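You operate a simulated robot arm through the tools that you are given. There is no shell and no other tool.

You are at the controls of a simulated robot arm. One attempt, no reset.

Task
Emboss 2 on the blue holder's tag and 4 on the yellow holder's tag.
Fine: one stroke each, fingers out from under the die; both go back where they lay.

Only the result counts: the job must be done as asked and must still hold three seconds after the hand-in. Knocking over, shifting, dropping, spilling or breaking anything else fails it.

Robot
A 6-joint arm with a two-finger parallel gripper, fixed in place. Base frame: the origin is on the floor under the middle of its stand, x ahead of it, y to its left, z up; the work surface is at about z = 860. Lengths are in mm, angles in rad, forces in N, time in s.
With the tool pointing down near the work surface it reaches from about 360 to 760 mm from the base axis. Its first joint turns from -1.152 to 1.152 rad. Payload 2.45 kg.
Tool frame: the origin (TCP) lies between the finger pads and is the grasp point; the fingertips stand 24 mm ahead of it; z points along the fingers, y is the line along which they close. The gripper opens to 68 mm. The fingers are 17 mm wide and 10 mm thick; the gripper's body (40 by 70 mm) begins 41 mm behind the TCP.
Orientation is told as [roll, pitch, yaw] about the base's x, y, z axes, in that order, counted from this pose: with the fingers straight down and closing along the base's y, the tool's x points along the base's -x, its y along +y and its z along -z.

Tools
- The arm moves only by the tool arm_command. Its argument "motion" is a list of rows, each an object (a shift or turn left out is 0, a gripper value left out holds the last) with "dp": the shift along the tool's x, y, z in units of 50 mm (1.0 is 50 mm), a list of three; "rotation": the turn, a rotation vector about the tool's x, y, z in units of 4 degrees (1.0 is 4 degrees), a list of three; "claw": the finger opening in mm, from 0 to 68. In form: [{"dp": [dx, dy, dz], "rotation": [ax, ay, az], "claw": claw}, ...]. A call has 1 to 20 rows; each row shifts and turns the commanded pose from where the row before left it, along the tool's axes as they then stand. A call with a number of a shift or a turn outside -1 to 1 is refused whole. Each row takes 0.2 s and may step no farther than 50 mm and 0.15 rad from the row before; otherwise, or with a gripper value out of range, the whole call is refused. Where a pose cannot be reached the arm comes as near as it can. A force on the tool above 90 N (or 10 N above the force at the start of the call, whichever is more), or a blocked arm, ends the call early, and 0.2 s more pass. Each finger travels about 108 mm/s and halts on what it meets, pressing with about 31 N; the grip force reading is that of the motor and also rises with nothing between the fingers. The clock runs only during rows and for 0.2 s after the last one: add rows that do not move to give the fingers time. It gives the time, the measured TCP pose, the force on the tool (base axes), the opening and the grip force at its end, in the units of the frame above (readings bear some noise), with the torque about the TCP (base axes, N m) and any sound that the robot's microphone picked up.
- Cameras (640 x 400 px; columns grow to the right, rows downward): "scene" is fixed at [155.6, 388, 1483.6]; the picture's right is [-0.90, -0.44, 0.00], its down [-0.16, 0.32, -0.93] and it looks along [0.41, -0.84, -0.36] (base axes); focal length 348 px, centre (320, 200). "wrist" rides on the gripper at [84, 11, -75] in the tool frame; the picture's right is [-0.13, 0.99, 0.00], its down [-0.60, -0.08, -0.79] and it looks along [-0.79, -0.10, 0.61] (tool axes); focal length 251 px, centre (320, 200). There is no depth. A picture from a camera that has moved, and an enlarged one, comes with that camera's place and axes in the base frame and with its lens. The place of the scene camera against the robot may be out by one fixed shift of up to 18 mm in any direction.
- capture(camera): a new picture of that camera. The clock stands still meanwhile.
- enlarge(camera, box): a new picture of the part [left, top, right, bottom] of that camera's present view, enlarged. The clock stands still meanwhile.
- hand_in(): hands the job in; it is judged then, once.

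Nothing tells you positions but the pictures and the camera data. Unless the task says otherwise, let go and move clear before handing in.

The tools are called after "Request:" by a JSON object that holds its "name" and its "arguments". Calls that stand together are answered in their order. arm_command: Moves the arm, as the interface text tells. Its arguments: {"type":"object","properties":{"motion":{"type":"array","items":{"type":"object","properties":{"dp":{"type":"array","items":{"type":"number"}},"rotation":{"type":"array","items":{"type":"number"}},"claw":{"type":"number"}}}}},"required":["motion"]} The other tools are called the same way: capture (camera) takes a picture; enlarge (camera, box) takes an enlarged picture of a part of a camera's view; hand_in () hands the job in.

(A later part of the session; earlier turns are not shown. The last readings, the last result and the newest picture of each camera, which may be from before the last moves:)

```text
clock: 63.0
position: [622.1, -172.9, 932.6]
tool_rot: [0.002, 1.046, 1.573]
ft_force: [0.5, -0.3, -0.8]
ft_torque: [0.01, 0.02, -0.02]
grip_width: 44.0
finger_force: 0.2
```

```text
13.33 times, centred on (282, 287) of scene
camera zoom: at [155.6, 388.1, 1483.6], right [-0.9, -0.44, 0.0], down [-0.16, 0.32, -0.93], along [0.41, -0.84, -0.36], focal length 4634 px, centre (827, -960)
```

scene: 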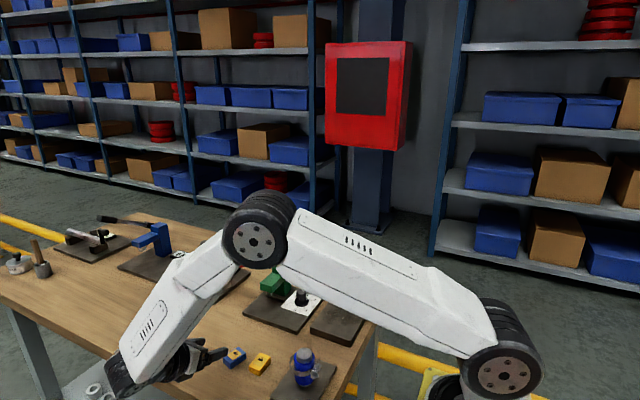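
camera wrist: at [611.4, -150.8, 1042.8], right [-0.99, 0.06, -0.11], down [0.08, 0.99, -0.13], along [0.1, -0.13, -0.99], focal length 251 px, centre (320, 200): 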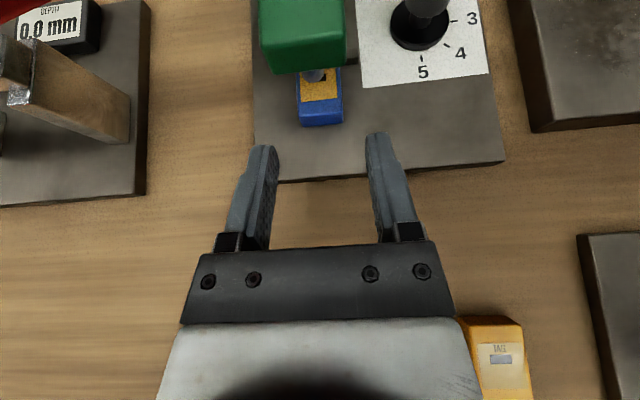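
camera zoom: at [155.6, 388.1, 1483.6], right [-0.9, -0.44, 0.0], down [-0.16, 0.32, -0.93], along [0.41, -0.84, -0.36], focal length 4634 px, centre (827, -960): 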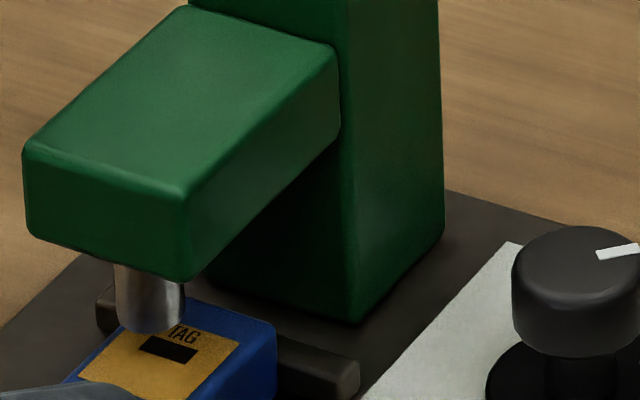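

Blue is seated under the die (die ≈ 24 mm from the fence, on the tag) with the fingers out. Next I'll retreat toward +y, rise, and go back to a vertical tool for the lever stroke.

Request:
{"name": "arm_command", "arguments": {"motion": [{"dp": [-0.16, 0, -0.677]}, {"dp": [-0.16, 0, -0.677]}, {"dp": [-0.16, 0, -0.677], "claw": 0}, {"dp": [0.75, 0, -0.433]}, {"dp": [0.75, 0, -0.433]}, {"dp": [0.75, 0, -0.433]}, {}]}}

Request:
{"name": "arm_command", "arguments": {"motion": [{"rotation": [0, -1, 0]}, {"rotation": [0, -1, 0]}, {"rotation": [0, -1, 0]}, {"rotation": [0, -1, 0]}, {"rotation": [0, -1, 0]}, {"rotation": [0, -1, 0]}, {"rotation": [0, -1, 0]}, {"rotation": [0, -1, 0]}, {"rotation": [0, -1, 0]}, {"rotation": [0, -1, 0]}, {"rotation": [0, -1, 0]}, {"rotation": [0, -1, 0]}, {"rotation": [0, -1, 0]}, {"rotation": [0, -1, 0]}, {"rotation": [0, -1, 0]}, {}]}}

Request:
{"name": "arm_command", "arguments": {"motion": [{"rotation": [0, 0, 1]}, {"rotation": [0, 0, 1]}, {"rotation": [0, 0, 1]}, {"rotation": [0, 0, 1]}, {"rotation": [0, 0, 1]}, {"rotation": [0, 0, 1]}, {"rotation": [0, 0, 1]}, {"rotation": [0, 0, 1]}, {"rotation": [0, 0, 1]}, {"rotation": [0, 0, 1]}, {"rotation": [0, 0, 1]}, {"rotation": [0, 0, 1]}, {"rotation": [0, 0, 1]}, {"rotation": [0, 0, 1]}, {"rotation": [0, 0, 1]}, {"rotation": [0, 0, 1]}, {"rotation": [0, 0, 1]}, {"rotation": [0, 0, 1]}, {"rotation": [0, 0, 1]}, {}]}}

Request:
{"name": "arm_command", "arguments": {"motion": [{"rotation": [0, 0, 1]}, {"rotation": [0, 0, 1]}, {"rotation": [0, 0, 1]}, {"rotation": [0, 0, 0.5]}, {}, {}]}}

Request:
{"name": "capture", "arguments": {"camera": "wrist"}}

Request:
{"name": "capture", "arguments": {"camera": "scene"}}

```text
clock: 64.6
position: [620.6, -72.8, 1097.8]
tool_rot: [0.004, 1.048, 1.576]
ft_force: [0.0, 0.0, 0.7]
ft_torque: [-0.01, -0.01, -0.03]
grip_width: 0.0
finger_force: 23.8
```

```text
clock: 68.0
position: [623.6, -73.8, 1095.4]
tool_rot: [-0.001, 0.0, 1.57]
ft_force: [-0.2, -0.1, -0.8]
ft_torque: [0.03, -0.01, 0.03]
grip_width: 0.0
finger_force: 23.5
```

```text
clock: 72.2
position: [622.3, -74.0, 1093.5]
tool_rot: [0.0, 0.003, 0.243]
ft_force: [0.3, -0.3, 0.5]
ft_torque: [-0.01, 0.02, 0.02]
grip_width: 0.0
finger_force: 23.6
```

```text
clock: 73.6
position: [622.8, -74.0, 1094.0]
tool_rot: [0.001, 0.002, -0.001]
ft_force: [-0.5, 0.1, 0.6]
ft_torque: [-0.01, 0.02, -0.01]
grip_width: 0.0
finger_force: 23.4
```

```text
taken
camera wrist: at [539.5, -62.6, 1168.5], right [0.13, 0.99, 0.0], down [0.6, -0.08, 0.79], along [0.79, -0.1, -0.61], focal length 251 px, centre (320, 200)
```

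wrist: 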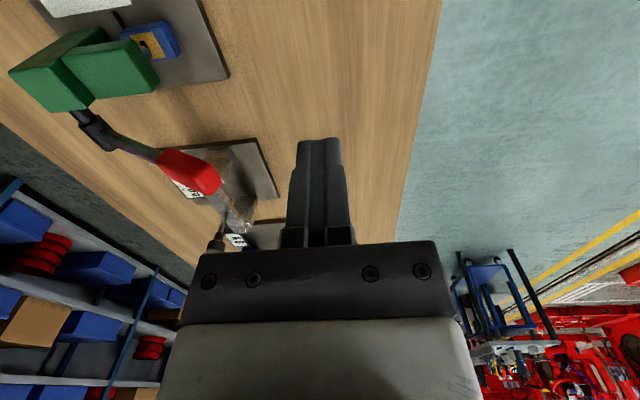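

```text
taken
```

scene: 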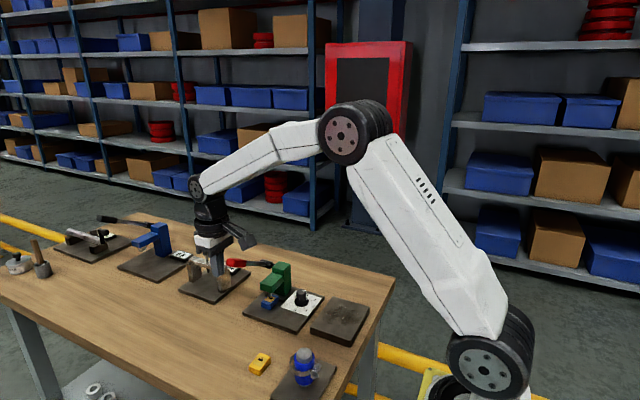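

Vertical again with fingers closed. I'll zoom in on the lever to pin down the red grip's position.

Request:
{"name": "enlarge", "arguments": {"camera": "wrist", "box": [60, 90, 240, 210]}}

Request:
{"name": "enlarge", "arguments": {"camera": "scene", "box": [215, 245, 315, 315]}}

```text
3.33 times, centred on (150, 150) of wrist
camera zoom: at [539.5, -62.6, 1168.5], right [0.13, 0.99, 0.0], down [0.6, -0.08, 0.79], along [0.79, -0.1, -0.61], focal length 838 px, centre (887, 367)
```

zoom: 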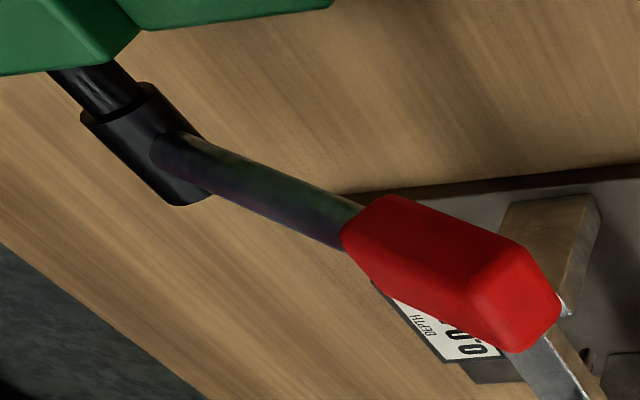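

```text
5.71 times, centred on (265, 280) of scene
camera zoom: at [155.6, 388.0, 1483.6], right [-0.9, -0.44, 0.0], down [-0.16, 0.32, -0.93], along [0.41, -0.84, -0.36], focal length 1986 px, centre (634, -257)
```

zoom: 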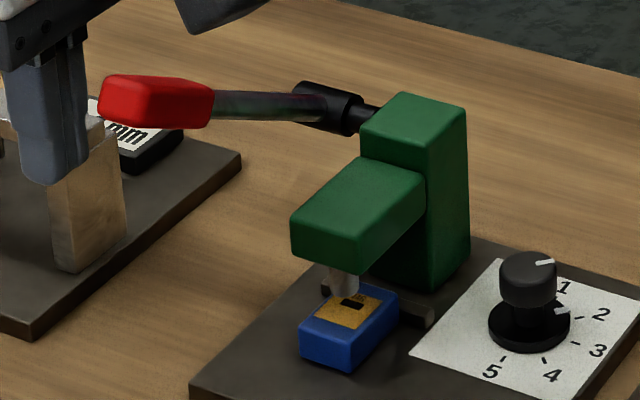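

Lever grip is centred on x ≈ 672, y −221…−167, rising at about 29°. I'll position the closed fingertips above it at (672,−185).

Request:
{"name": "arm_command", "arguments": {"motion": [{"dp": [-0.323, -0.74, -0.1]}, {"dp": [-0.323, -0.74, -0.1]}, {"dp": [-0.323, -0.74, -0.1]}, {}, {}]}}

Request:
{"name": "capture", "arguments": {"camera": "wrist"}}

Request:
{"name": "enlarge", "arguments": {"camera": "scene", "box": [205, 215, 315, 300]}}

```text
clock: 74.8
position: [670.6, -186.7, 1110.7]
tool_rot: [0.001, 0.003, 0.001]
ft_force: [0.4, 0.6, 0.3]
ft_torque: [-0.01, -0.02, 0.02]
grip_width: 0.0
finger_force: 23.9
```

```text
taken
camera wrist: at [587.3, -174.8, 1184.6], right [0.13, 0.99, 0.0], down [0.6, -0.08, 0.79], along [0.79, -0.1, -0.61], focal length 251 px, centre (320, 200)
```

wrist: 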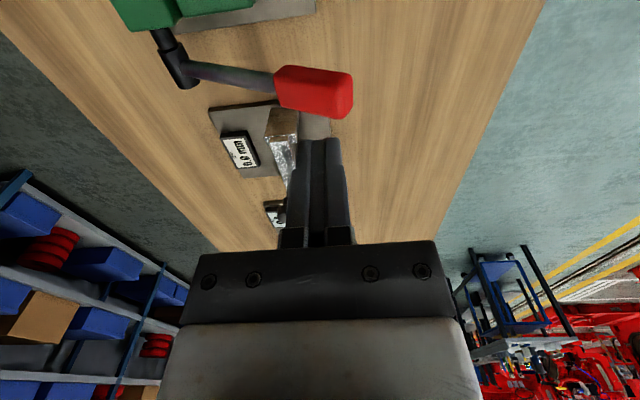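

```text
4.71 times, centred on (260, 258) of scene
camera zoom: at [155.6, 388.0, 1483.6], right [-0.9, -0.44, 0.0], down [-0.16, 0.32, -0.93], along [0.41, -0.84, -0.36], focal length 1635 px, centre (602, -71)
```

zoom: 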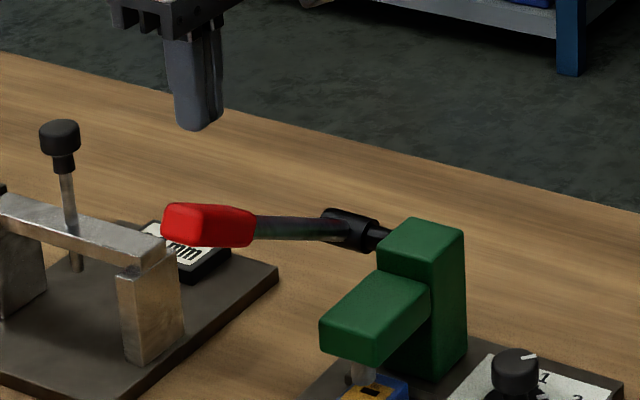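

Aligned over the grip. I'll descend to just above contact.

Request:
{"name": "arm_command", "arguments": {"motion": [{"dp": [-0.02, 0, 0.36]}, {"dp": [0, 0, 0.36]}, {}, {}]}}

Request:
{"name": "enlarge", "arguments": {"camera": "scene", "box": [205, 230, 315, 315]}}

Request:
{"name": "capture", "arguments": {"camera": "wrist"}}

```text
clock: 75.8
position: [674.5, -185.2, 1074.0]
tool_rot: [0.0, 0.002, 0.0]
ft_force: [0.0, 0.1, 0.7]
ft_torque: [0.02, -0.01, 0.0]
grip_width: 0.0
finger_force: 23.3
```

```text
4.71 times, centred on (260, 272) of scene
camera zoom: at [155.6, 388.0, 1483.6], right [-0.9, -0.44, 0.0], down [-0.16, 0.32, -0.93], along [0.41, -0.84, -0.36], focal length 1635 px, centre (602, -141)
```

zoom: 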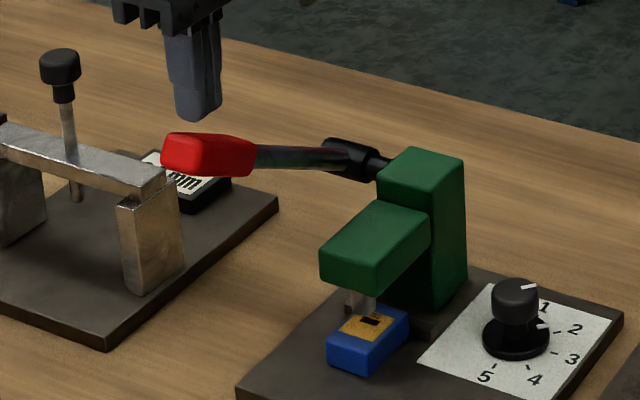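

```text
taken
camera wrist: at [590.7, -173.5, 1148.6], right [0.13, 0.99, 0.0], down [0.6, -0.08, 0.79], along [0.79, -0.1, -0.61], focal length 251 px, centre (320, 200)
```

wrist: 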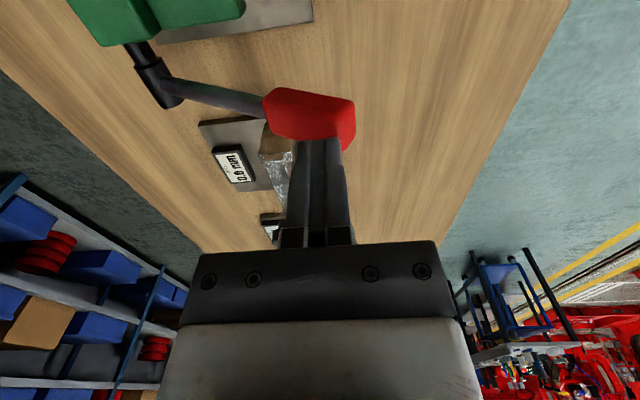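

Request:
{"name": "arm_command", "arguments": {"motion": [{"dp": [0.02, 0, 0.1]}, {"dp": [0, 0, 0.1]}, {}]}}

Request:
{"name": "arm_command", "arguments": {"motion": [{"dp": [0, 0, 0.1]}, {"dp": [0, 0, 0.1]}, {}]}}

Request:
{"name": "enlarge", "arguments": {"camera": "scene", "box": [205, 230, 315, 315]}}

```text
clock: 76.6
position: [672.4, -185.3, 1064.9]
tool_rot: [0.0, 0.0, 0.001]
ft_force: [-1.0, 0.6, 2.7]
ft_torque: [0.02, 0.01, -0.01]
grip_width: 0.1
finger_force: 23.6
```

```text
clock: 77.4
position: [673.0, -187.2, 1056.0]
tool_rot: [-0.001, -0.001, 0.0]
ft_force: [0.5, 1.1, 1.5]
ft_torque: [0.04, -0.01, 0.01]
grip_width: 0.0
finger_force: 23.7
```

```text
4.71 times, centred on (260, 272) of scene
camera zoom: at [155.5, 388.1, 1483.6], right [-0.9, -0.44, 0.0], down [-0.16, 0.32, -0.93], along [0.41, -0.84, -0.36], focal length 1635 px, centre (602, -141)
```

zoom: 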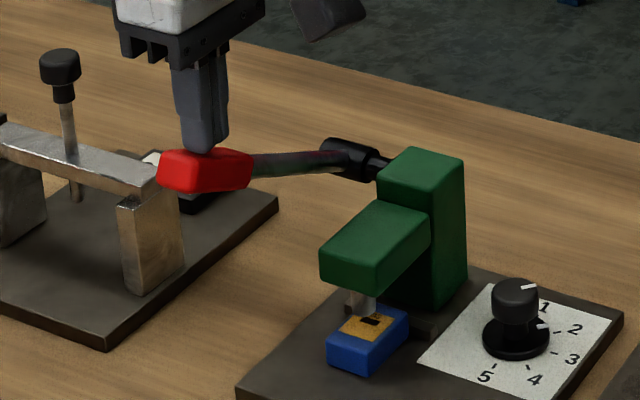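

Contact; the lever moves with light force. I'll continue pressing steadily.

Request:
{"name": "arm_command", "arguments": {"motion": [{"dp": [0, 0, 0.1]}, {"dp": [0, 0, 0.1]}, {"dp": [0, 0, 0.1]}, {"dp": [0, 0, 0.1]}, {}]}}

Request:
{"name": "enlarge", "arguments": {"camera": "scene", "box": [205, 230, 315, 315]}}

```text
clock: 78.6
position: [673.4, -185.6, 1033.8]
tool_rot: [-0.002, 0.0, 0.0]
ft_force: [1.2, 2.7, 3.0]
ft_torque: [0.05, 0.02, -0.01]
grip_width: 0.1
finger_force: 23.6
```

```text
4.71 times, centred on (260, 272) of scene
camera zoom: at [155.5, 388.1, 1483.6], right [-0.9, -0.44, 0.0], down [-0.16, 0.32, -0.93], along [0.41, -0.84, -0.36], focal length 1635 px, centre (602, -141)
```

zoom: 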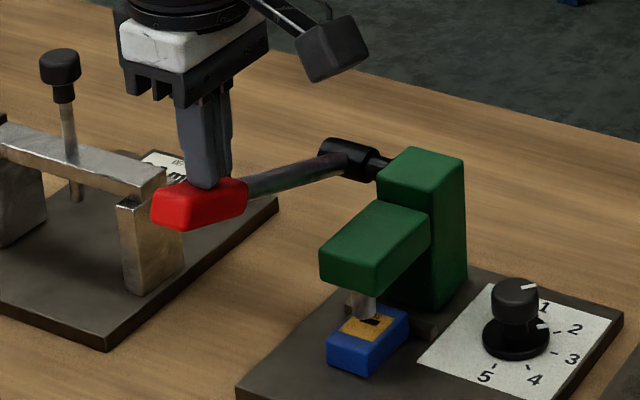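

Request:
{"name": "arm_command", "arguments": {"motion": [{"dp": [0, 0, 0.1]}, {"dp": [0, 0, 0.1]}, {"dp": [0, 0, 0.1]}, {"dp": [0, 0, 0.1]}, {}]}}

Request:
{"name": "enlarge", "arguments": {"camera": "scene", "box": [205, 230, 315, 315]}}

```text
clock: 79.8
position: [672.5, -185.7, 1013.5]
tool_rot: [0.0, 0.002, -0.002]
ft_force: [-3.4, 1.7, 4.0]
ft_torque: [0.07, 0.1, 0.01]
grip_width: 0.0
finger_force: 23.4
```

```text
4.71 times, centred on (260, 272) of scene
camera zoom: at [155.4, 388.1, 1483.6], right [-0.9, -0.44, 0.0], down [-0.16, 0.32, -0.93], along [0.41, -0.84, -0.36], focal length 1635 px, centre (602, -141)
```

zoom: 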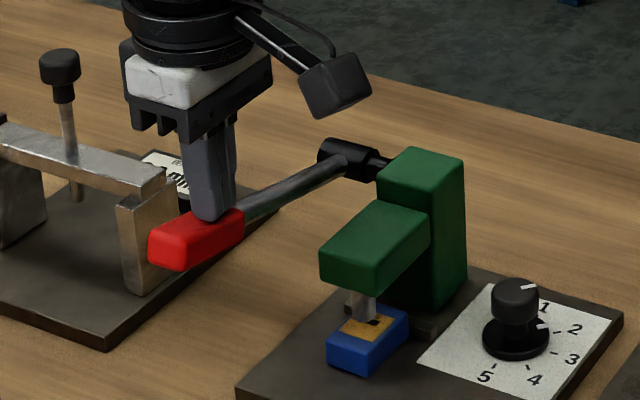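

Request:
{"name": "arm_command", "arguments": {"motion": [{"dp": [0, 0.04, 0.1]}, {"dp": [0, 0.04, 0.1]}, {"dp": [0, 0, 0.1]}, {"dp": [0, 0, 0.1]}, {}]}}

Request:
{"name": "enlarge", "arguments": {"camera": "scene", "box": [205, 230, 315, 315]}}

Request:
{"name": "enlarge", "arguments": {"camera": "scene", "box": [255, 270, 295, 300]}}

```text
clock: 81.0
position: [671.5, -180.5, 992.7]
tool_rot: [-0.001, 0.0, 0.0]
ft_force: [4.4, -1.4, 5.6]
ft_torque: [0.02, -0.11, -0.04]
grip_width: 0.0
finger_force: 23.1
```

```text
4.71 times, centred on (260, 272) of scene
camera zoom: at [155.6, 388.0, 1483.6], right [-0.9, -0.44, 0.0], down [-0.16, 0.32, -0.93], along [0.41, -0.84, -0.36], focal length 1635 px, centre (602, -141)
```

zoom: 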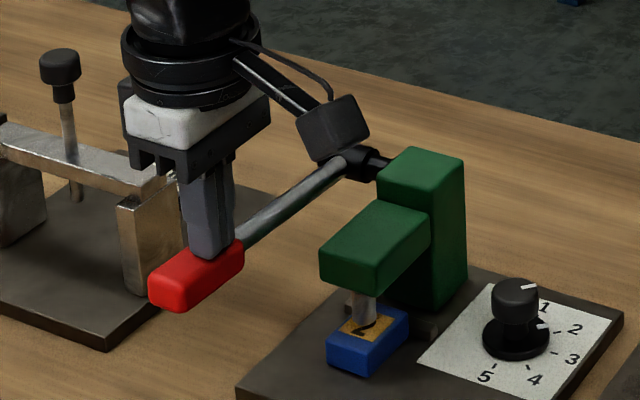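

```text
13.33 times, centred on (275, 285) of scene
camera zoom: at [155.6, 388.0, 1483.6], right [-0.9, -0.44, 0.0], down [-0.16, 0.32, -0.93], along [0.41, -0.84, -0.36], focal length 4634 px, centre (920, -933)
```

zoom: 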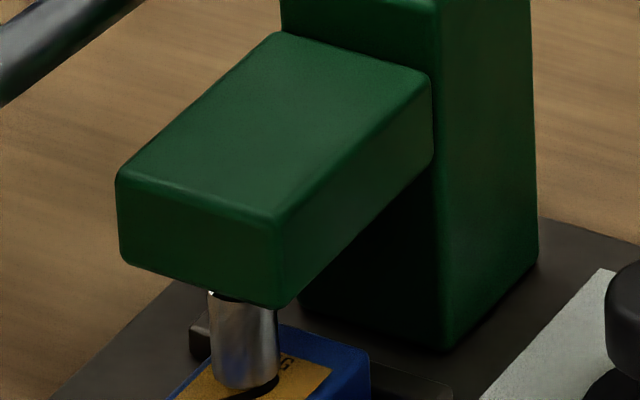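

Request:
{"name": "enlarge", "arguments": {"camera": "scene", "box": [255, 285, 285, 310]}}

```text
16.00 times, centred on (270, 298) of scene
camera zoom: at [155.6, 388.0, 1483.6], right [-0.9, -0.44, 0.0], down [-0.16, 0.32, -0.93], along [0.41, -0.84, -0.36], focal length 5560 px, centre (1120, -1360)
```

zoom: 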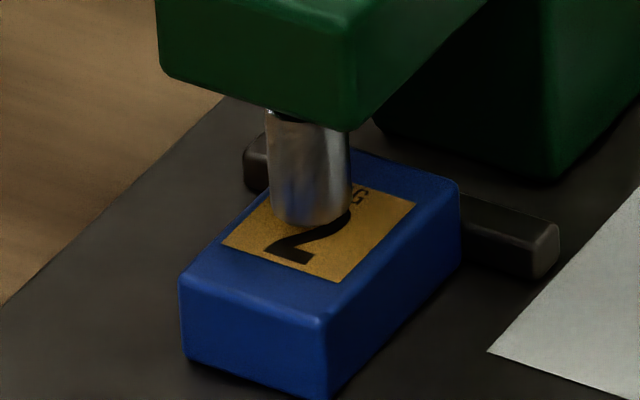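

The tag now reads "2"; the stroke registered. I'll raise slowly so the lever follows back up without bouncing.

Request:
{"name": "arm_command", "arguments": {"motion": [{"dp": [0, 0, -0.15]}, {"dp": [0, 0, -0.15]}, {"dp": [0, 0, -0.15]}, {"dp": [0, 0, -0.15]}, {"dp": [0, 0, -0.15]}, {"dp": [0, 0, -0.15]}, {"dp": [0, 0, -0.15]}, {"dp": [0, 0, -0.15]}, {"dp": [0, 0, -0.15]}, {"dp": [0, 0, -0.15]}, {"dp": [0, 0, -0.2]}, {"dp": [0, 0, -0.3]}, {"dp": [0, 0, -0.3]}, {}, {}]}}

Request:
{"name": "enlarge", "arguments": {"camera": "scene", "box": [205, 230, 315, 315]}}

Request:
{"name": "capture", "arguments": {"camera": "wrist"}}

```text
clock: 84.2
position: [671.9, -180.0, 1109.1]
tool_rot: [0.001, -0.001, 0.0]
ft_force: [-0.6, 0.5, -1.0]
ft_torque: [-0.02, 0.02, 0.01]
grip_width: 0.3
finger_force: 23.7
```

```text
4.71 times, centred on (260, 272) of scene
camera zoom: at [155.6, 388.0, 1483.6], right [-0.9, -0.44, 0.0], down [-0.16, 0.32, -0.93], along [0.41, -0.84, -0.36], focal length 1635 px, centre (602, -141)
```

zoom: 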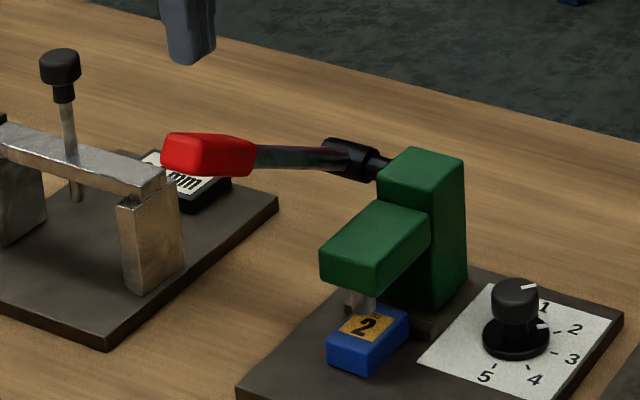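

```text
taken
camera wrist: at [587.6, -169.5, 1184.5], right [0.13, 0.99, 0.0], down [0.6, -0.08, 0.79], along [0.79, -0.1, -0.61], focal length 251 px, centre (320, 200)
```

wrist: 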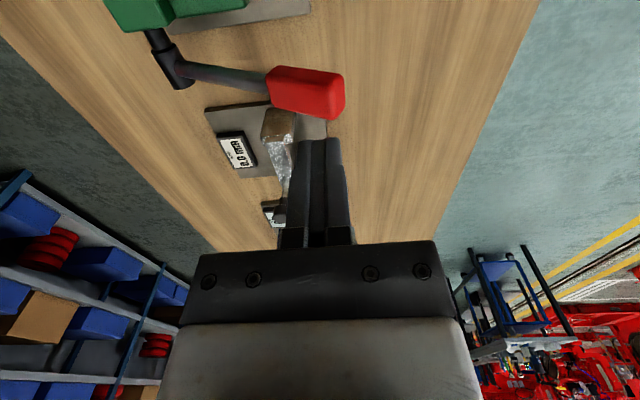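

Blue is embossed with 2 and the lever is back at rest. While the tool is vertical I'll reset the dial to 4 next: move over the knob.

Request:
{"name": "arm_command", "arguments": {"motion": [{"dp": [0.606, -0.571, 0]}, {"dp": [0.606, -0.571, 0], "claw": 50}, {"dp": [0.606, -0.571, 0]}, {"dp": [0.606, -0.571, 0]}, {"dp": [0, 0, 0.8]}, {"dp": [0, 0, 0.8]}, {"dp": [0, 0, 0.8]}, {"dp": [0, 0, 0.5]}, {}, {}]}}

Request:
{"name": "capture", "arguments": {"camera": "wrist"}}

```text
clock: 86.4
position: [552.4, -294.3, 963.5]
tool_rot: [0.0, 0.0, 0.0]
ft_force: [-0.7, -0.4, -0.1]
ft_torque: [-0.01, -0.01, 0.01]
grip_width: 49.8
finger_force: 0.1
```

```text
taken
camera wrist: at [468.7, -282.9, 1038.0], right [0.13, 0.99, 0.0], down [0.6, -0.08, 0.79], along [0.79, -0.1, -0.61], focal length 251 px, centre (320, 200)
```

wrist: 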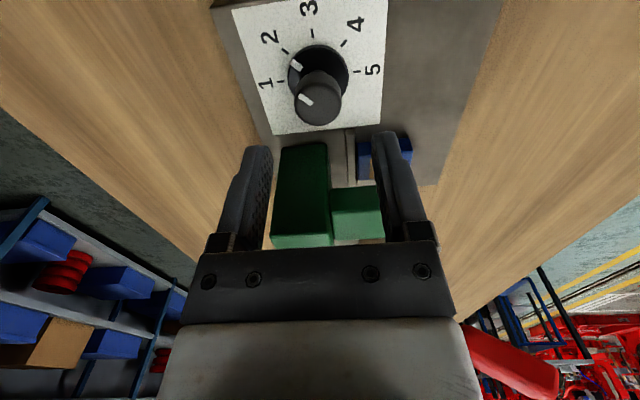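

Request:
{"name": "arm_command", "arguments": {"motion": [{"dp": [0.023, -0.008, 0.55]}, {"dp": [0.023, -0.008, 0.55]}, {}, {}]}}

Request:
{"name": "capture", "arguments": {"camera": "wrist"}}

```text
clock: 87.4
position: [550.9, -296.3, 909.9]
tool_rot: [0.0, -0.002, 0.0]
ft_force: [1.2, 0.6, 0.8]
ft_torque: [0.01, 0.02, -0.02]
grip_width: 49.8
finger_force: 0.1
```

```text
taken
camera wrist: at [467.6, -284.8, 984.1], right [0.13, 0.99, 0.0], down [0.6, -0.08, 0.79], along [0.79, -0.1, -0.61], focal length 251 px, centre (320, 200)
```

wrist: 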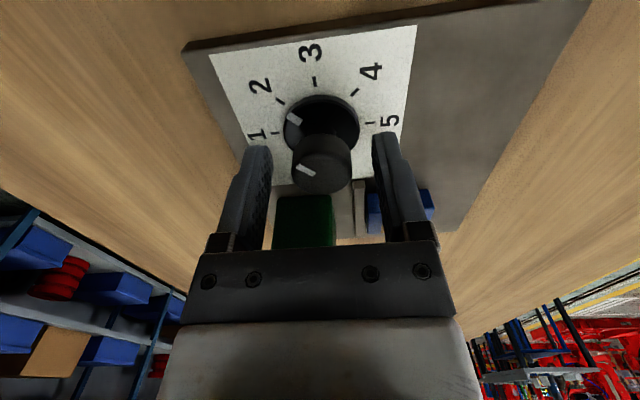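

Request:
{"name": "arm_command", "arguments": {"motion": [{"dp": [0.024, 0.022, 0.02]}, {}, {"claw": 20}, {}, {}]}}

Request:
{"name": "arm_command", "arguments": {"motion": [{"rotation": [0, 0, 1]}, {"rotation": [0, 0, 1]}, {"rotation": [0, 0, 1]}, {"rotation": [0, 0, 1]}, {"rotation": [0, 0, 1]}, {"rotation": [0, 0, 1]}, {"rotation": [0, 0, 1]}, {"rotation": [0, 0, 1]}, {"rotation": [0, 0, 1]}, {"rotation": [0, 0, 1]}, {"rotation": [0, 0, 1]}, {}, {}]}}

Request:
{"name": "capture", "arguments": {"camera": "wrist"}}

```text
clock: 88.6
position: [548.1, -295.0, 909.0]
tool_rot: [-0.002, 0.0, 0.0]
ft_force: [0.0, -4.2, -1.3]
ft_torque: [0.14, -0.17, 0.01]
grip_width: 27.3
finger_force: 42.1
```

```text
clock: 91.4
position: [547.8, -295.9, 908.5]
tool_rot: [-0.001, -0.003, -0.766]
ft_force: [15.2, 18.1, 24.8]
ft_torque: [0.39, -0.26, 0.01]
grip_width: 27.6
finger_force: 42.3
```

```text
taken
camera wrist: at [496.2, -227.7, 983.2], right [0.78, 0.62, 0.0], down [0.38, -0.47, 0.8], along [0.5, -0.62, -0.61], focal length 251 px, centre (320, 200)
```

wrist: 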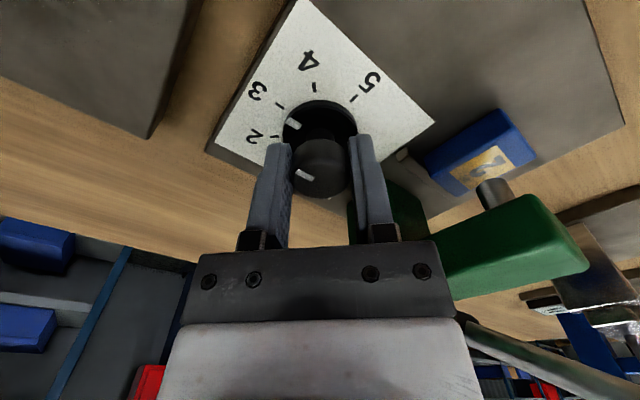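

A small side load built up; I'll nudge to relieve it and continue the turn.

Request:
{"name": "arm_command", "arguments": {"motion": [{"dp": [0, 0.03, -0.02]}, {}]}}

Request:
{"name": "arm_command", "arguments": {"motion": [{"rotation": [0, 0, 1]}, {"rotation": [0, 0, 1]}, {"rotation": [0, 0, 1]}, {"rotation": [0, 0, 1]}, {"rotation": [0, 0, 1]}, {"rotation": [0, 0, 1]}, {}]}}

Request:
{"name": "arm_command", "arguments": {"motion": [{"rotation": [0, 0, 1]}, {"rotation": [0, 0, 1]}, {"rotation": [0, 0, 1]}, {"rotation": [0, 0, 1]}, {"rotation": [0, 0, 1]}, {"rotation": [0, 0, 0.5]}, {}, {}]}}

Request:
{"name": "capture", "arguments": {"camera": "wrist"}}

```text
clock: 92.0
position: [549.4, -295.2, 908.9]
tool_rot: [0.0, -0.003, -0.767]
ft_force: [14.3, 13.2, 15.2]
ft_torque: [-0.5, -1.09, 0.02]
grip_width: 27.6
finger_force: 41.8
```

```text
clock: 93.6
position: [550.1, -294.0, 909.5]
tool_rot: [0.001, -0.003, -1.188]
ft_force: [18.6, 8.1, 10.3]
ft_torque: [-0.03, -0.36, 0.07]
grip_width: 27.7
finger_force: 41.9
```

```text
clock: 95.4
position: [549.7, -294.3, 908.6]
tool_rot: [0.001, -0.003, -1.571]
ft_force: [14.8, -2.7, 8.5]
ft_torque: [-0.44, 0.17, 0.0]
grip_width: 27.4
finger_force: 42.2
```

```text
taken
camera wrist: at [561.0, -209.5, 983.2], right [0.99, -0.13, 0.0], down [-0.08, -0.6, 0.79], along [-0.1, -0.79, -0.61], focal length 251 px, centre (320, 200)
```

wrist: 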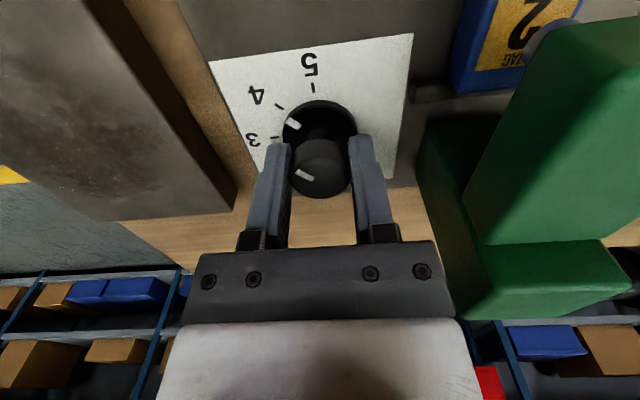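

Turned 90°. I'll release, rise and check the pointer.

Request:
{"name": "arm_command", "arguments": {"motion": [{"claw": 50}, {}, {}, {"dp": [0, 0, -0.6]}, {"dp": [0, 0, -0.7]}, {"dp": [0, 0, -0.6]}, {}, {}]}}

Request:
{"name": "enlarge", "arguments": {"camera": "wrist", "box": [230, 0, 400, 130]}}

Request:
{"name": "enlarge", "arguments": {"camera": "scene", "box": [270, 270, 330, 320]}}

```text
clock: 97.2
position: [549.5, -292.6, 1004.4]
tool_rot: [-0.003, 0.0, -1.571]
ft_force: [0.7, -0.3, 0.1]
ft_torque: [0.04, -0.02, 0.02]
grip_width: 50.0
finger_force: 0.1
```

```text
3.08 times, centred on (315, 65) of wrist
camera zoom: at [560.1, -209.0, 1078.3], right [0.99, -0.13, 0.0], down [-0.08, -0.6, 0.79], along [-0.1, -0.79, -0.61], focal length 774 px, centre (335, 615)
```

zoom: 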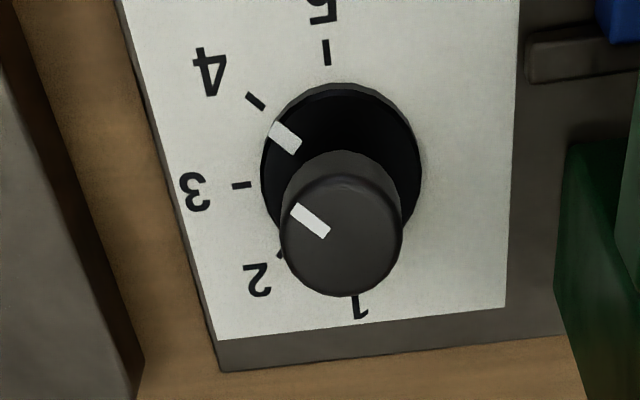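

```text
8.00 times, centred on (300, 295) of scene
camera zoom: at [155.6, 388.0, 1483.6], right [-0.9, -0.44, 0.0], down [-0.16, 0.32, -0.93], along [0.41, -0.84, -0.36], focal length 2780 px, centre (480, -560)
```

zoom: 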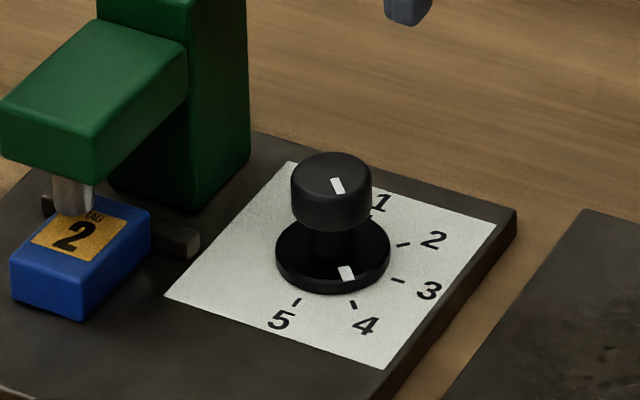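

Pointer reads about 42–43° toward 4's 45° tick, 2–3° short. I'll regrip and nudge it ~3° to be exact.

Request:
{"name": "arm_command", "arguments": {"motion": [{"dp": [-0.034, 0.026, 0.6]}, {"dp": [0, 0, 0.7]}, {"dp": [0, 0, 0.59]}, {}, {}]}}

Request:
{"name": "capture", "arguments": {"camera": "wrist"}}

```text
clock: 98.4
position: [548.1, -297.5, 910.7]
tool_rot: [0.001, 0.0, -1.569]
ft_force: [0.4, -0.8, -0.3]
ft_torque: [0.03, 0.01, 0.01]
grip_width: 50.0
finger_force: 0.0
```

```text
taken
camera wrist: at [559.5, -212.5, 984.2], right [0.99, -0.13, 0.0], down [-0.08, -0.6, 0.79], along [-0.1, -0.79, -0.61], focal length 251 px, centre (320, 200)
```

wrist: 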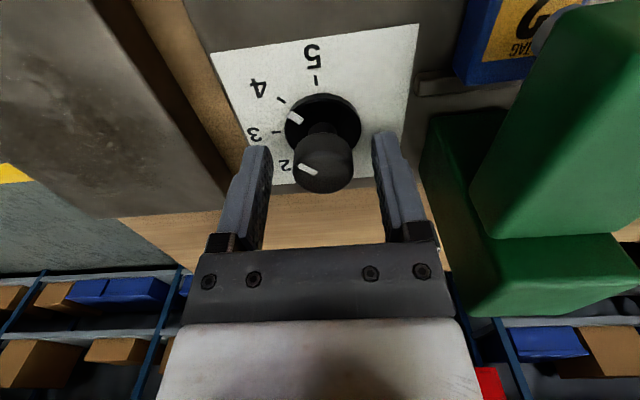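

Request:
{"name": "arm_command", "arguments": {"motion": [{"dp": [0.036, 0.038, 0.01]}, {}, {"claw": 20}, {}, {}, {"rotation": [0, 0, 0.45]}, {"rotation": [0, 0, 0.45]}, {}, {}]}}

Request:
{"name": "arm_command", "arguments": {"motion": [{"claw": 50}, {}, {}, {"dp": [0, 0, -0.6]}, {"dp": [0, 0, -0.7]}, {"dp": [0, 0, -0.6]}, {}, {}]}}

Request:
{"name": "enlarge", "arguments": {"camera": "wrist", "box": [230, 0, 400, 130]}}

Request:
{"name": "enlarge", "arguments": {"camera": "scene", "box": [270, 270, 330, 320]}}

```text
clock: 100.4
position: [549.7, -294.1, 909.9]
tool_rot: [-0.002, -0.001, -1.634]
ft_force: [-11.6, -7.6, -4.8]
ft_torque: [0.72, -0.38, 0.01]
grip_width: 27.5
finger_force: 41.7
```

```text
clock: 102.2
position: [551.1, -294.8, 1002.9]
tool_rot: [-0.001, 0.0, -1.634]
ft_force: [0.0, 0.3, -0.1]
ft_torque: [0.01, -0.03, 0.0]
grip_width: 50.1
finger_force: 0.1
```

```text
3.08 times, centred on (315, 65) of wrist
camera zoom: at [567.9, -211.6, 1077.7], right [0.98, -0.19, 0.0], down [-0.12, -0.6, 0.79], along [-0.15, -0.78, -0.61], focal length 774 px, centre (335, 615)
```

zoom: 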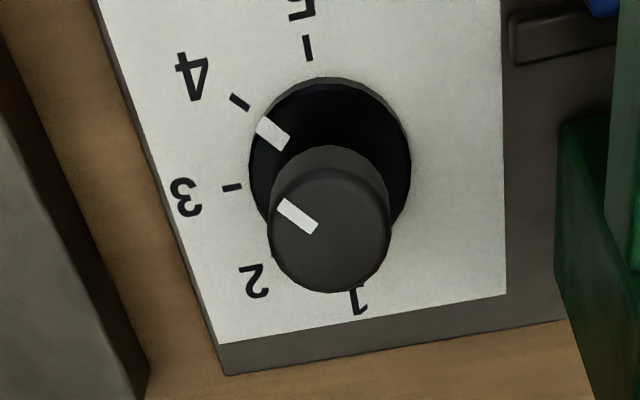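

```text
8.00 times, centred on (300, 295) of scene
camera zoom: at [155.6, 388.0, 1483.6], right [-0.9, -0.44, 0.0], down [-0.16, 0.32, -0.93], along [0.41, -0.84, -0.36], focal length 2780 px, centre (480, -560)
```

zoom: 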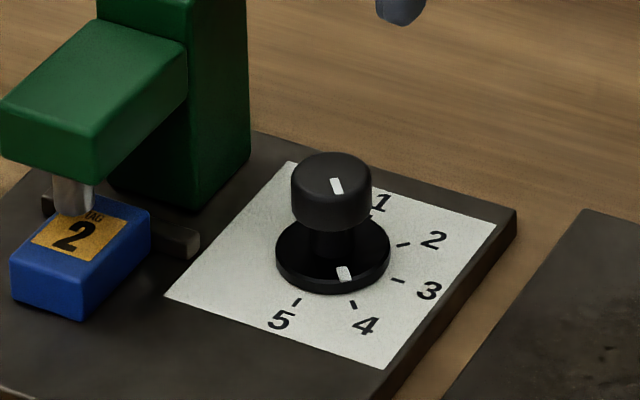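

The dial is at 4 (≈ 46°). Now I'll lift away and reorient (yaw +90°, 60° lean) to retrieve the blue holder.

Request:
{"name": "arm_command", "arguments": {"motion": [{"dp": [0, 0, -0.92]}, {"dp": [0, 0, -0.92]}, {"dp": [0.9, 0.228, 0]}, {"dp": [0.9, 0.228, 0]}, {"dp": [0.9, 0.228, 0]}, {"dp": [0.9, 0.228, 0]}, {"dp": [0.9, 0.228, 0]}, {"rotation": [0, 0, -1]}, {"rotation": [0, 0, -1]}, {"rotation": [0, 0, -1]}, {"rotation": [0, 0, -1]}, {"rotation": [0, 0, -1]}, {"rotation": [0, 0, -1]}, {"rotation": [0, 0, -1]}, {"rotation": [0, 0, -1]}, {"rotation": [0, 0, -1]}, {"rotation": [0, 0, -1]}, {"rotation": [0, 0, -1]}, {"rotation": [0, 0, -1]}, {"rotation": [0, 0, -0.9]}]}}

Request:
{"name": "arm_command", "arguments": {"motion": [{"rotation": [0, 0, -1]}, {"rotation": [0, 0, -1]}, {"rotation": [0, 0, -1]}, {"rotation": [0, 0, -1]}, {"rotation": [0, 0, -1]}, {"rotation": [0, 0, -1]}, {"rotation": [0, 0, -1]}, {"rotation": [0, 0, -1]}, {"rotation": [0, 0, -1]}, {"rotation": [0, 0, -1]}, {"rotation": [0, 0, -1]}, {"rotation": [0, 0, -1]}, {"rotation": [0, 0, -1]}, {"rotation": [0, 0, -1]}, {"rotation": [0, 0, -1]}, {"rotation": [0, 0, -1]}, {"rotation": [0, 0, -1]}, {"rotation": [0, 0, -1]}, {"rotation": [0, 0, -1]}, {"rotation": [0, 0, -1]}]}}

Request:
{"name": "arm_command", "arguments": {"motion": [{"rotation": [0, 0, -1]}, {"rotation": [0, 0, -1]}, {"rotation": [0, 0, -1]}, {"rotation": [0, 0, -1]}, {"rotation": [0, 0, -1]}, {"rotation": [0, 0, -1]}, {"rotation": [0, 0, -1]}, {"rotation": [0, 0, -1]}, {"rotation": [0, 0, -1]}, {"rotation": [0, 0, -1]}, {"rotation": [0, 0, -1]}, {"rotation": [0, 0, -1]}, {"rotation": [0, 0, -1]}, {}]}}

```text
clock: 106.4
position: [623.0, -72.1, 1095.4]
tool_rot: [-0.001, -0.001, -0.731]
ft_force: [1.7, 0.1, -0.6]
ft_torque: [0.0, -0.02, -0.02]
grip_width: 50.2
finger_force: 0.1
```

```text
clock: 110.6
position: [623.1, -72.2, 1096.9]
tool_rot: [-0.001, 0.002, 0.666]
ft_force: [0.0, 1.0, 0.3]
ft_torque: [-0.02, 0.0, 0.0]
grip_width: 50.2
finger_force: 0.0
```

```text
clock: 113.6
position: [623.3, -72.8, 1095.5]
tool_rot: [0.002, 0.0, 1.575]
ft_force: [0.2, -0.1, 0.0]
ft_torque: [-0.03, 0.0, 0.04]
grip_width: 50.0
finger_force: 0.0
```

Request:
{"name": "arm_command", "arguments": {"motion": [{"rotation": [0, 1, 0], "claw": 44}, {"rotation": [0, 1, 0]}, {"rotation": [0, 1, 0]}, {"rotation": [0, 1, 0]}, {"rotation": [0, 1, 0]}, {"rotation": [0, 1, 0]}, {"rotation": [0, 1, 0]}, {"rotation": [0, 1, 0]}, {"rotation": [0, 1, 0]}, {"rotation": [0, 1, 0]}, {"rotation": [0, 1, 0]}, {"rotation": [0, 1, 0]}, {"rotation": [0, 1, 0]}, {"rotation": [0, 1, 0]}, {"rotation": [0, 1, 0]}, {"dp": [-0.768, 0, 0.443]}, {"dp": [-0.768, 0, 0.443]}, {"dp": [-0.768, 0, 0.443]}, {}, {}]}}

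Request:
{"name": "arm_command", "arguments": {"motion": [{"dp": [0.163, 0, 0.683]}, {"dp": [0.163, 0, 0.683]}, {"dp": [0.163, 0, 0.683]}, {}, {}]}}

Request:
{"name": "capture", "arguments": {"camera": "wrist"}}

Request:
{"name": "enlarge", "arguments": {"camera": "wrist", "box": [250, 30, 370, 140]}}

```text
clock: 117.8
position: [622.0, -74.3, 960.3]
tool_rot: [0.001, 1.047, 1.571]
ft_force: [0.0, 0.5, 0.3]
ft_torque: [-0.02, -0.02, -0.01]
grip_width: 44.1
finger_force: 0.1
```

```text
clock: 119.0
position: [622.2, -174.1, 931.9]
tool_rot: [0.001, 1.047, 1.571]
ft_force: [-0.2, -0.3, 0.1]
ft_torque: [-0.01, 0.0, 0.0]
grip_width: 43.8
finger_force: 0.1
```

```text
taken
camera wrist: at [611.0, -151.0, 1041.0], right [-0.99, 0.06, -0.11], down [0.08, 0.99, -0.13], along [0.1, -0.13, -0.99], focal length 251 px, centre (320, 200)
```

wrist: 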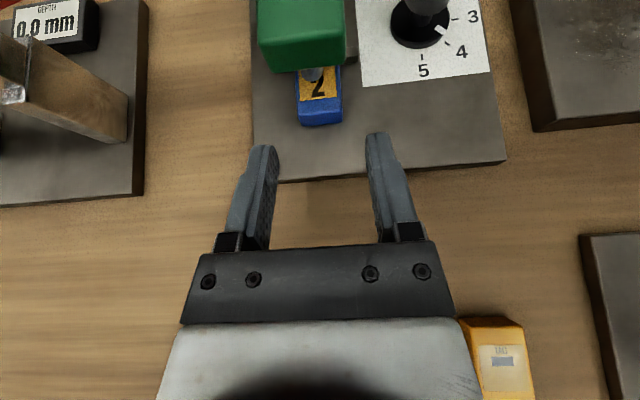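

```text
3.64 times, centred on (310, 85) of wrist
camera zoom: at [611.0, -151.0, 1041.0], right [-0.99, 0.06, -0.11], down [0.08, 0.99, -0.13], along [0.1, -0.13, -0.99], focal length 914 px, centre (356, 618)
```

zoom: 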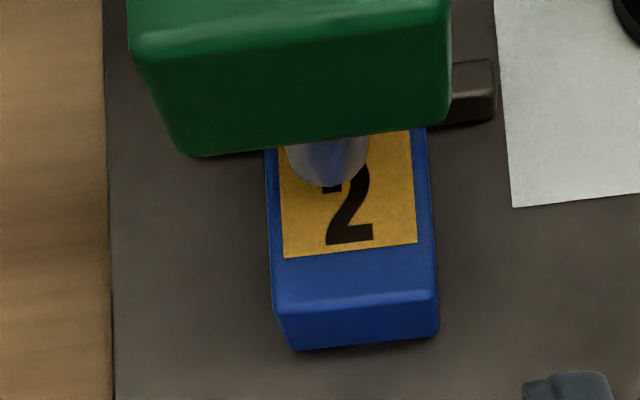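

Blue clearly reads 2. I'll slide back in along the same line to grip it.

Request:
{"name": "arm_command", "arguments": {"motion": [{"dp": [0.009, -0.012, 0.5187]}, {"dp": [0.009, -0.012, 0.5187]}, {"dp": [0.009, -0.012, 0.5187]}, {}, {}]}}

Request:
{"name": "capture", "arguments": {"camera": "wrist"}}

Request:
{"name": "enlarge", "arguments": {"camera": "scene", "box": [240, 260, 310, 320]}}

```text
clock: 120.2
position: [624.8, -242.9, 895.7]
tool_rot: [0.002, 1.047, 1.573]
ft_force: [0.6, -0.9, -0.7]
ft_torque: [0.0, 0.01, 0.01]
grip_width: 43.8
finger_force: 0.0
```

```text
taken
camera wrist: at [614.2, -219.0, 1004.9], right [-0.99, 0.06, -0.11], down [0.08, 0.99, -0.13], along [0.1, -0.13, -0.99], focal length 251 px, centre (320, 200)
```

wrist: 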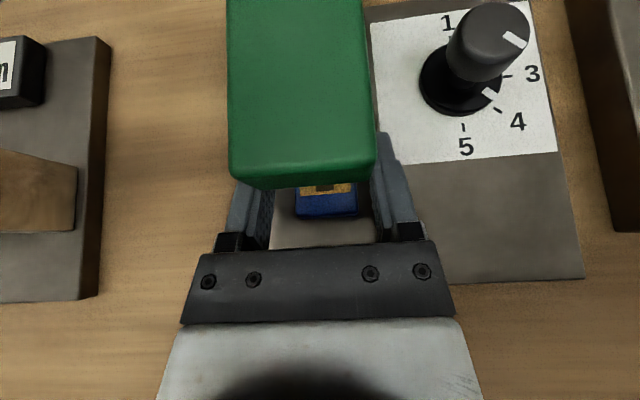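

```text
6.67 times, centred on (275, 290) of scene
camera zoom: at [155.6, 388.0, 1483.6], right [-0.9, -0.44, 0.0], down [-0.16, 0.32, -0.93], along [0.41, -0.84, -0.36], focal length 2317 px, centre (620, -400)
```

zoom: 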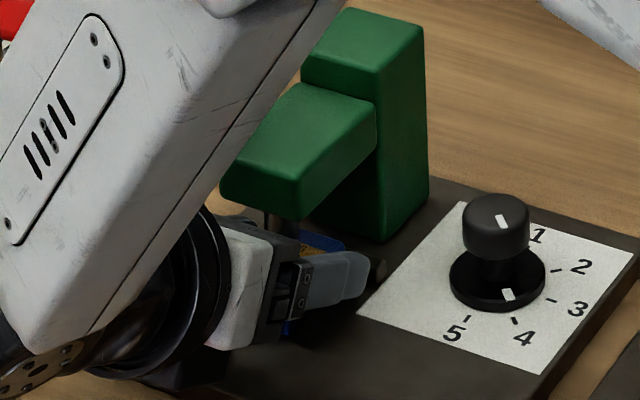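

Request:
{"name": "arm_command", "arguments": {"motion": [{"dp": [-0.026, 0.028, 0.015]}, {}, {"claw": 22}, {}, {}, {}]}}

Request:
{"name": "arm_command", "arguments": {"motion": [{"dp": [0.0173, 0, -0.01]}, {"dp": [0.0173, 0, -0.01]}, {}, {}]}}

Request:
{"name": "capture", "arguments": {"camera": "wrist"}}

```text
clock: 121.6
position: [623.2, -241.6, 894.1]
tool_rot: [0.001, 1.048, 1.573]
ft_force: [0.2, -0.2, -1.3]
ft_torque: [0.0, -0.02, 0.01]
grip_width: 29.2
finger_force: 31.2
```

```text
clock: 122.6
position: [622.2, -241.8, 895.4]
tool_rot: [0.002, 1.046, 1.575]
ft_force: [-0.2, 0.6, 0.4]
ft_torque: [-0.02, 0.0, 0.04]
grip_width: 29.2
finger_force: 30.9
```

```text
taken
camera wrist: at [612.5, -218.1, 1005.1], right [-0.99, 0.06, -0.11], down [0.08, 0.99, -0.13], along [0.1, -0.13, -0.99], focal length 251 px, centre (320, 200)
```

wrist: 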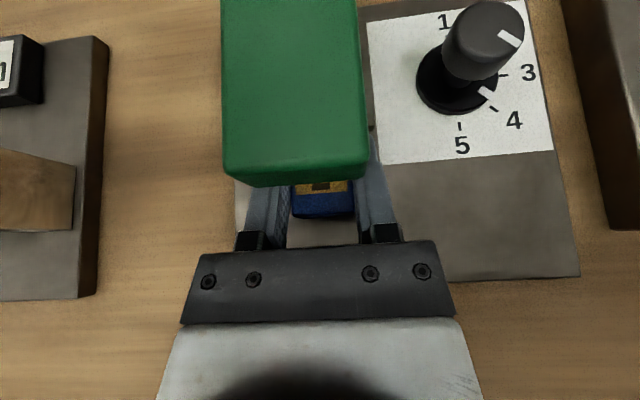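

Gripped again and raised 2 mm. I'll draw it straight out from under the head, then lift.

Request:
{"name": "arm_command", "arguments": {"motion": [{"dp": [-0.1375, 0, -0.238]}, {"dp": [-0.1375, 0, -0.238]}, {"dp": [-0.1375, 0, -0.238]}, {"dp": [-0.1375, 0, -0.238]}, {}, {"dp": [0.173, 0, -0.1]}, {"dp": [0.173, 0, -0.1]}, {}, {}]}}

Request:
{"name": "capture", "arguments": {"camera": "wrist"}}

Request:
{"name": "enlarge", "arguments": {"camera": "wrist", "box": [260, 90, 380, 230]}}

```text
clock: 124.6
position: [624.6, -188.8, 915.2]
tool_rot: [0.001, 1.046, 1.574]
ft_force: [-0.4, 0.3, -0.5]
ft_torque: [0.02, 0.02, 0.01]
grip_width: 29.5
finger_force: 30.8
```

```text
taken
camera wrist: at [613.8, -164.7, 1024.8], right [-0.99, 0.06, -0.11], down [0.08, 0.99, -0.13], along [0.1, -0.13, -0.99], focal length 251 px, centre (320, 200)
```

wrist: 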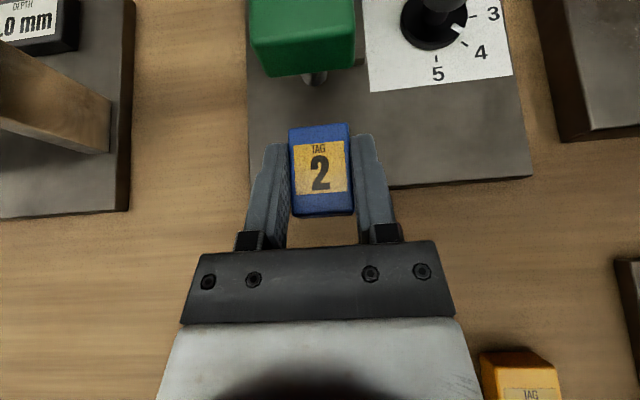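

```text
2.86 times, centred on (320, 160) of wrist
camera zoom: at [613.8, -164.7, 1024.8], right [-0.99, 0.06, -0.11], down [0.08, 0.99, -0.13], along [0.1, -0.13, -0.99], focal length 718 px, centre (320, 314)
```

zoom: 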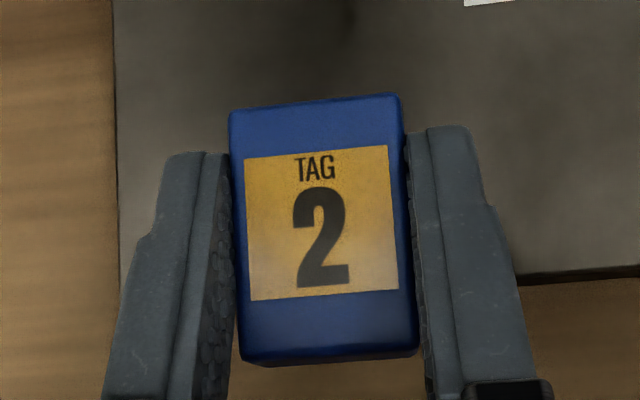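

Clear "2". I'll carry it back to its original spot at (590.7,−69).

Request:
{"name": "arm_command", "arguments": {"motion": [{"dp": [0.173, 0, -0.1]}, {"dp": [0.173, 0, -0.1]}, {"dp": [-0.21, 0.113, -0.3634]}, {"dp": [-0.21, 0.113, -0.3634]}, {"dp": [-0.21, 0.113, -0.3634]}, {"dp": [-0.21, 0.113, -0.3634]}, {"dp": [-0.21, 0.113, -0.3634]}, {"dp": [-0.21, 0.113, -0.3634]}, {}, {"dp": [-0.26, 0, 0.15]}, {"dp": [-0.26, 0, 0.15]}, {}, {}]}}

Request:
{"name": "capture", "arguments": {"camera": "wrist"}}

Request:
{"name": "enlarge", "arguments": {"camera": "wrist", "box": [260, 90, 480, 230]}}

```text
clock: 127.4
position: [588.8, -62.4, 904.3]
tool_rot: [0.002, 1.047, 1.572]
ft_force: [1.2, -0.2, -1.1]
ft_torque: [0.0, 0.01, -0.03]
grip_width: 29.4
finger_force: 30.6
```

```text
taken
camera wrist: at [578.7, -38.2, 1014.8], right [-0.99, 0.06, -0.11], down [0.08, 0.99, -0.13], along [0.1, -0.13, -0.99], focal length 251 px, centre (320, 200)
```

wrist: 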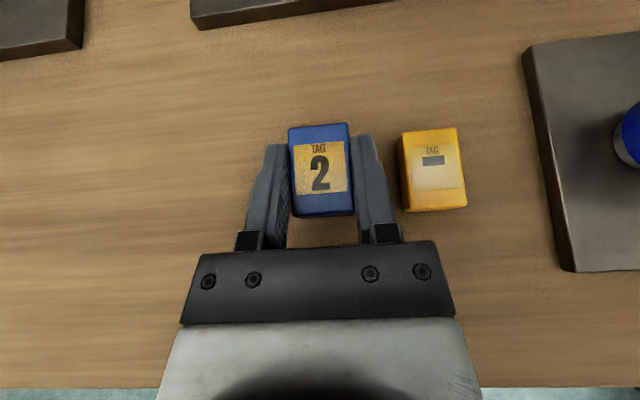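

```text
2.86 times, centred on (370, 160) of wrist
camera zoom: at [578.7, -38.2, 1014.8], right [-0.99, 0.06, -0.11], down [0.08, 0.99, -0.13], along [0.1, -0.13, -0.99], focal length 718 px, centre (177, 314)
```

zoom: 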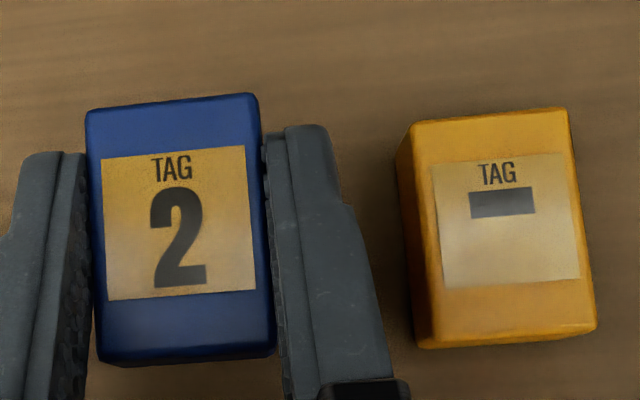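

Request:
{"name": "arm_command", "arguments": {"motion": [{"dp": [-0.185, -0.014, 0.112]}, {"dp": [-0.185, -0.014, 0.112]}, {}, {}]}}

Request:
{"name": "capture", "arguments": {"camera": "wrist"}}

```text
clock: 128.4
position: [589.8, -62.7, 883.8]
tool_rot: [0.004, 1.047, 1.573]
ft_force: [-0.1, 0.5, 0.0]
ft_torque: [-0.01, 0.01, 0.01]
grip_width: 29.2
finger_force: 31.2
```

```text
taken
camera wrist: at [579.4, -39.0, 993.2], right [-0.99, 0.06, -0.11], down [0.08, 0.99, -0.13], along [0.1, -0.13, -0.99], focal length 251 px, centre (320, 200)
```

wrist: 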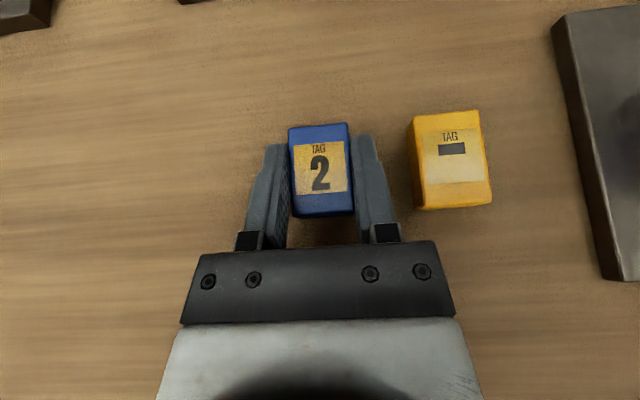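

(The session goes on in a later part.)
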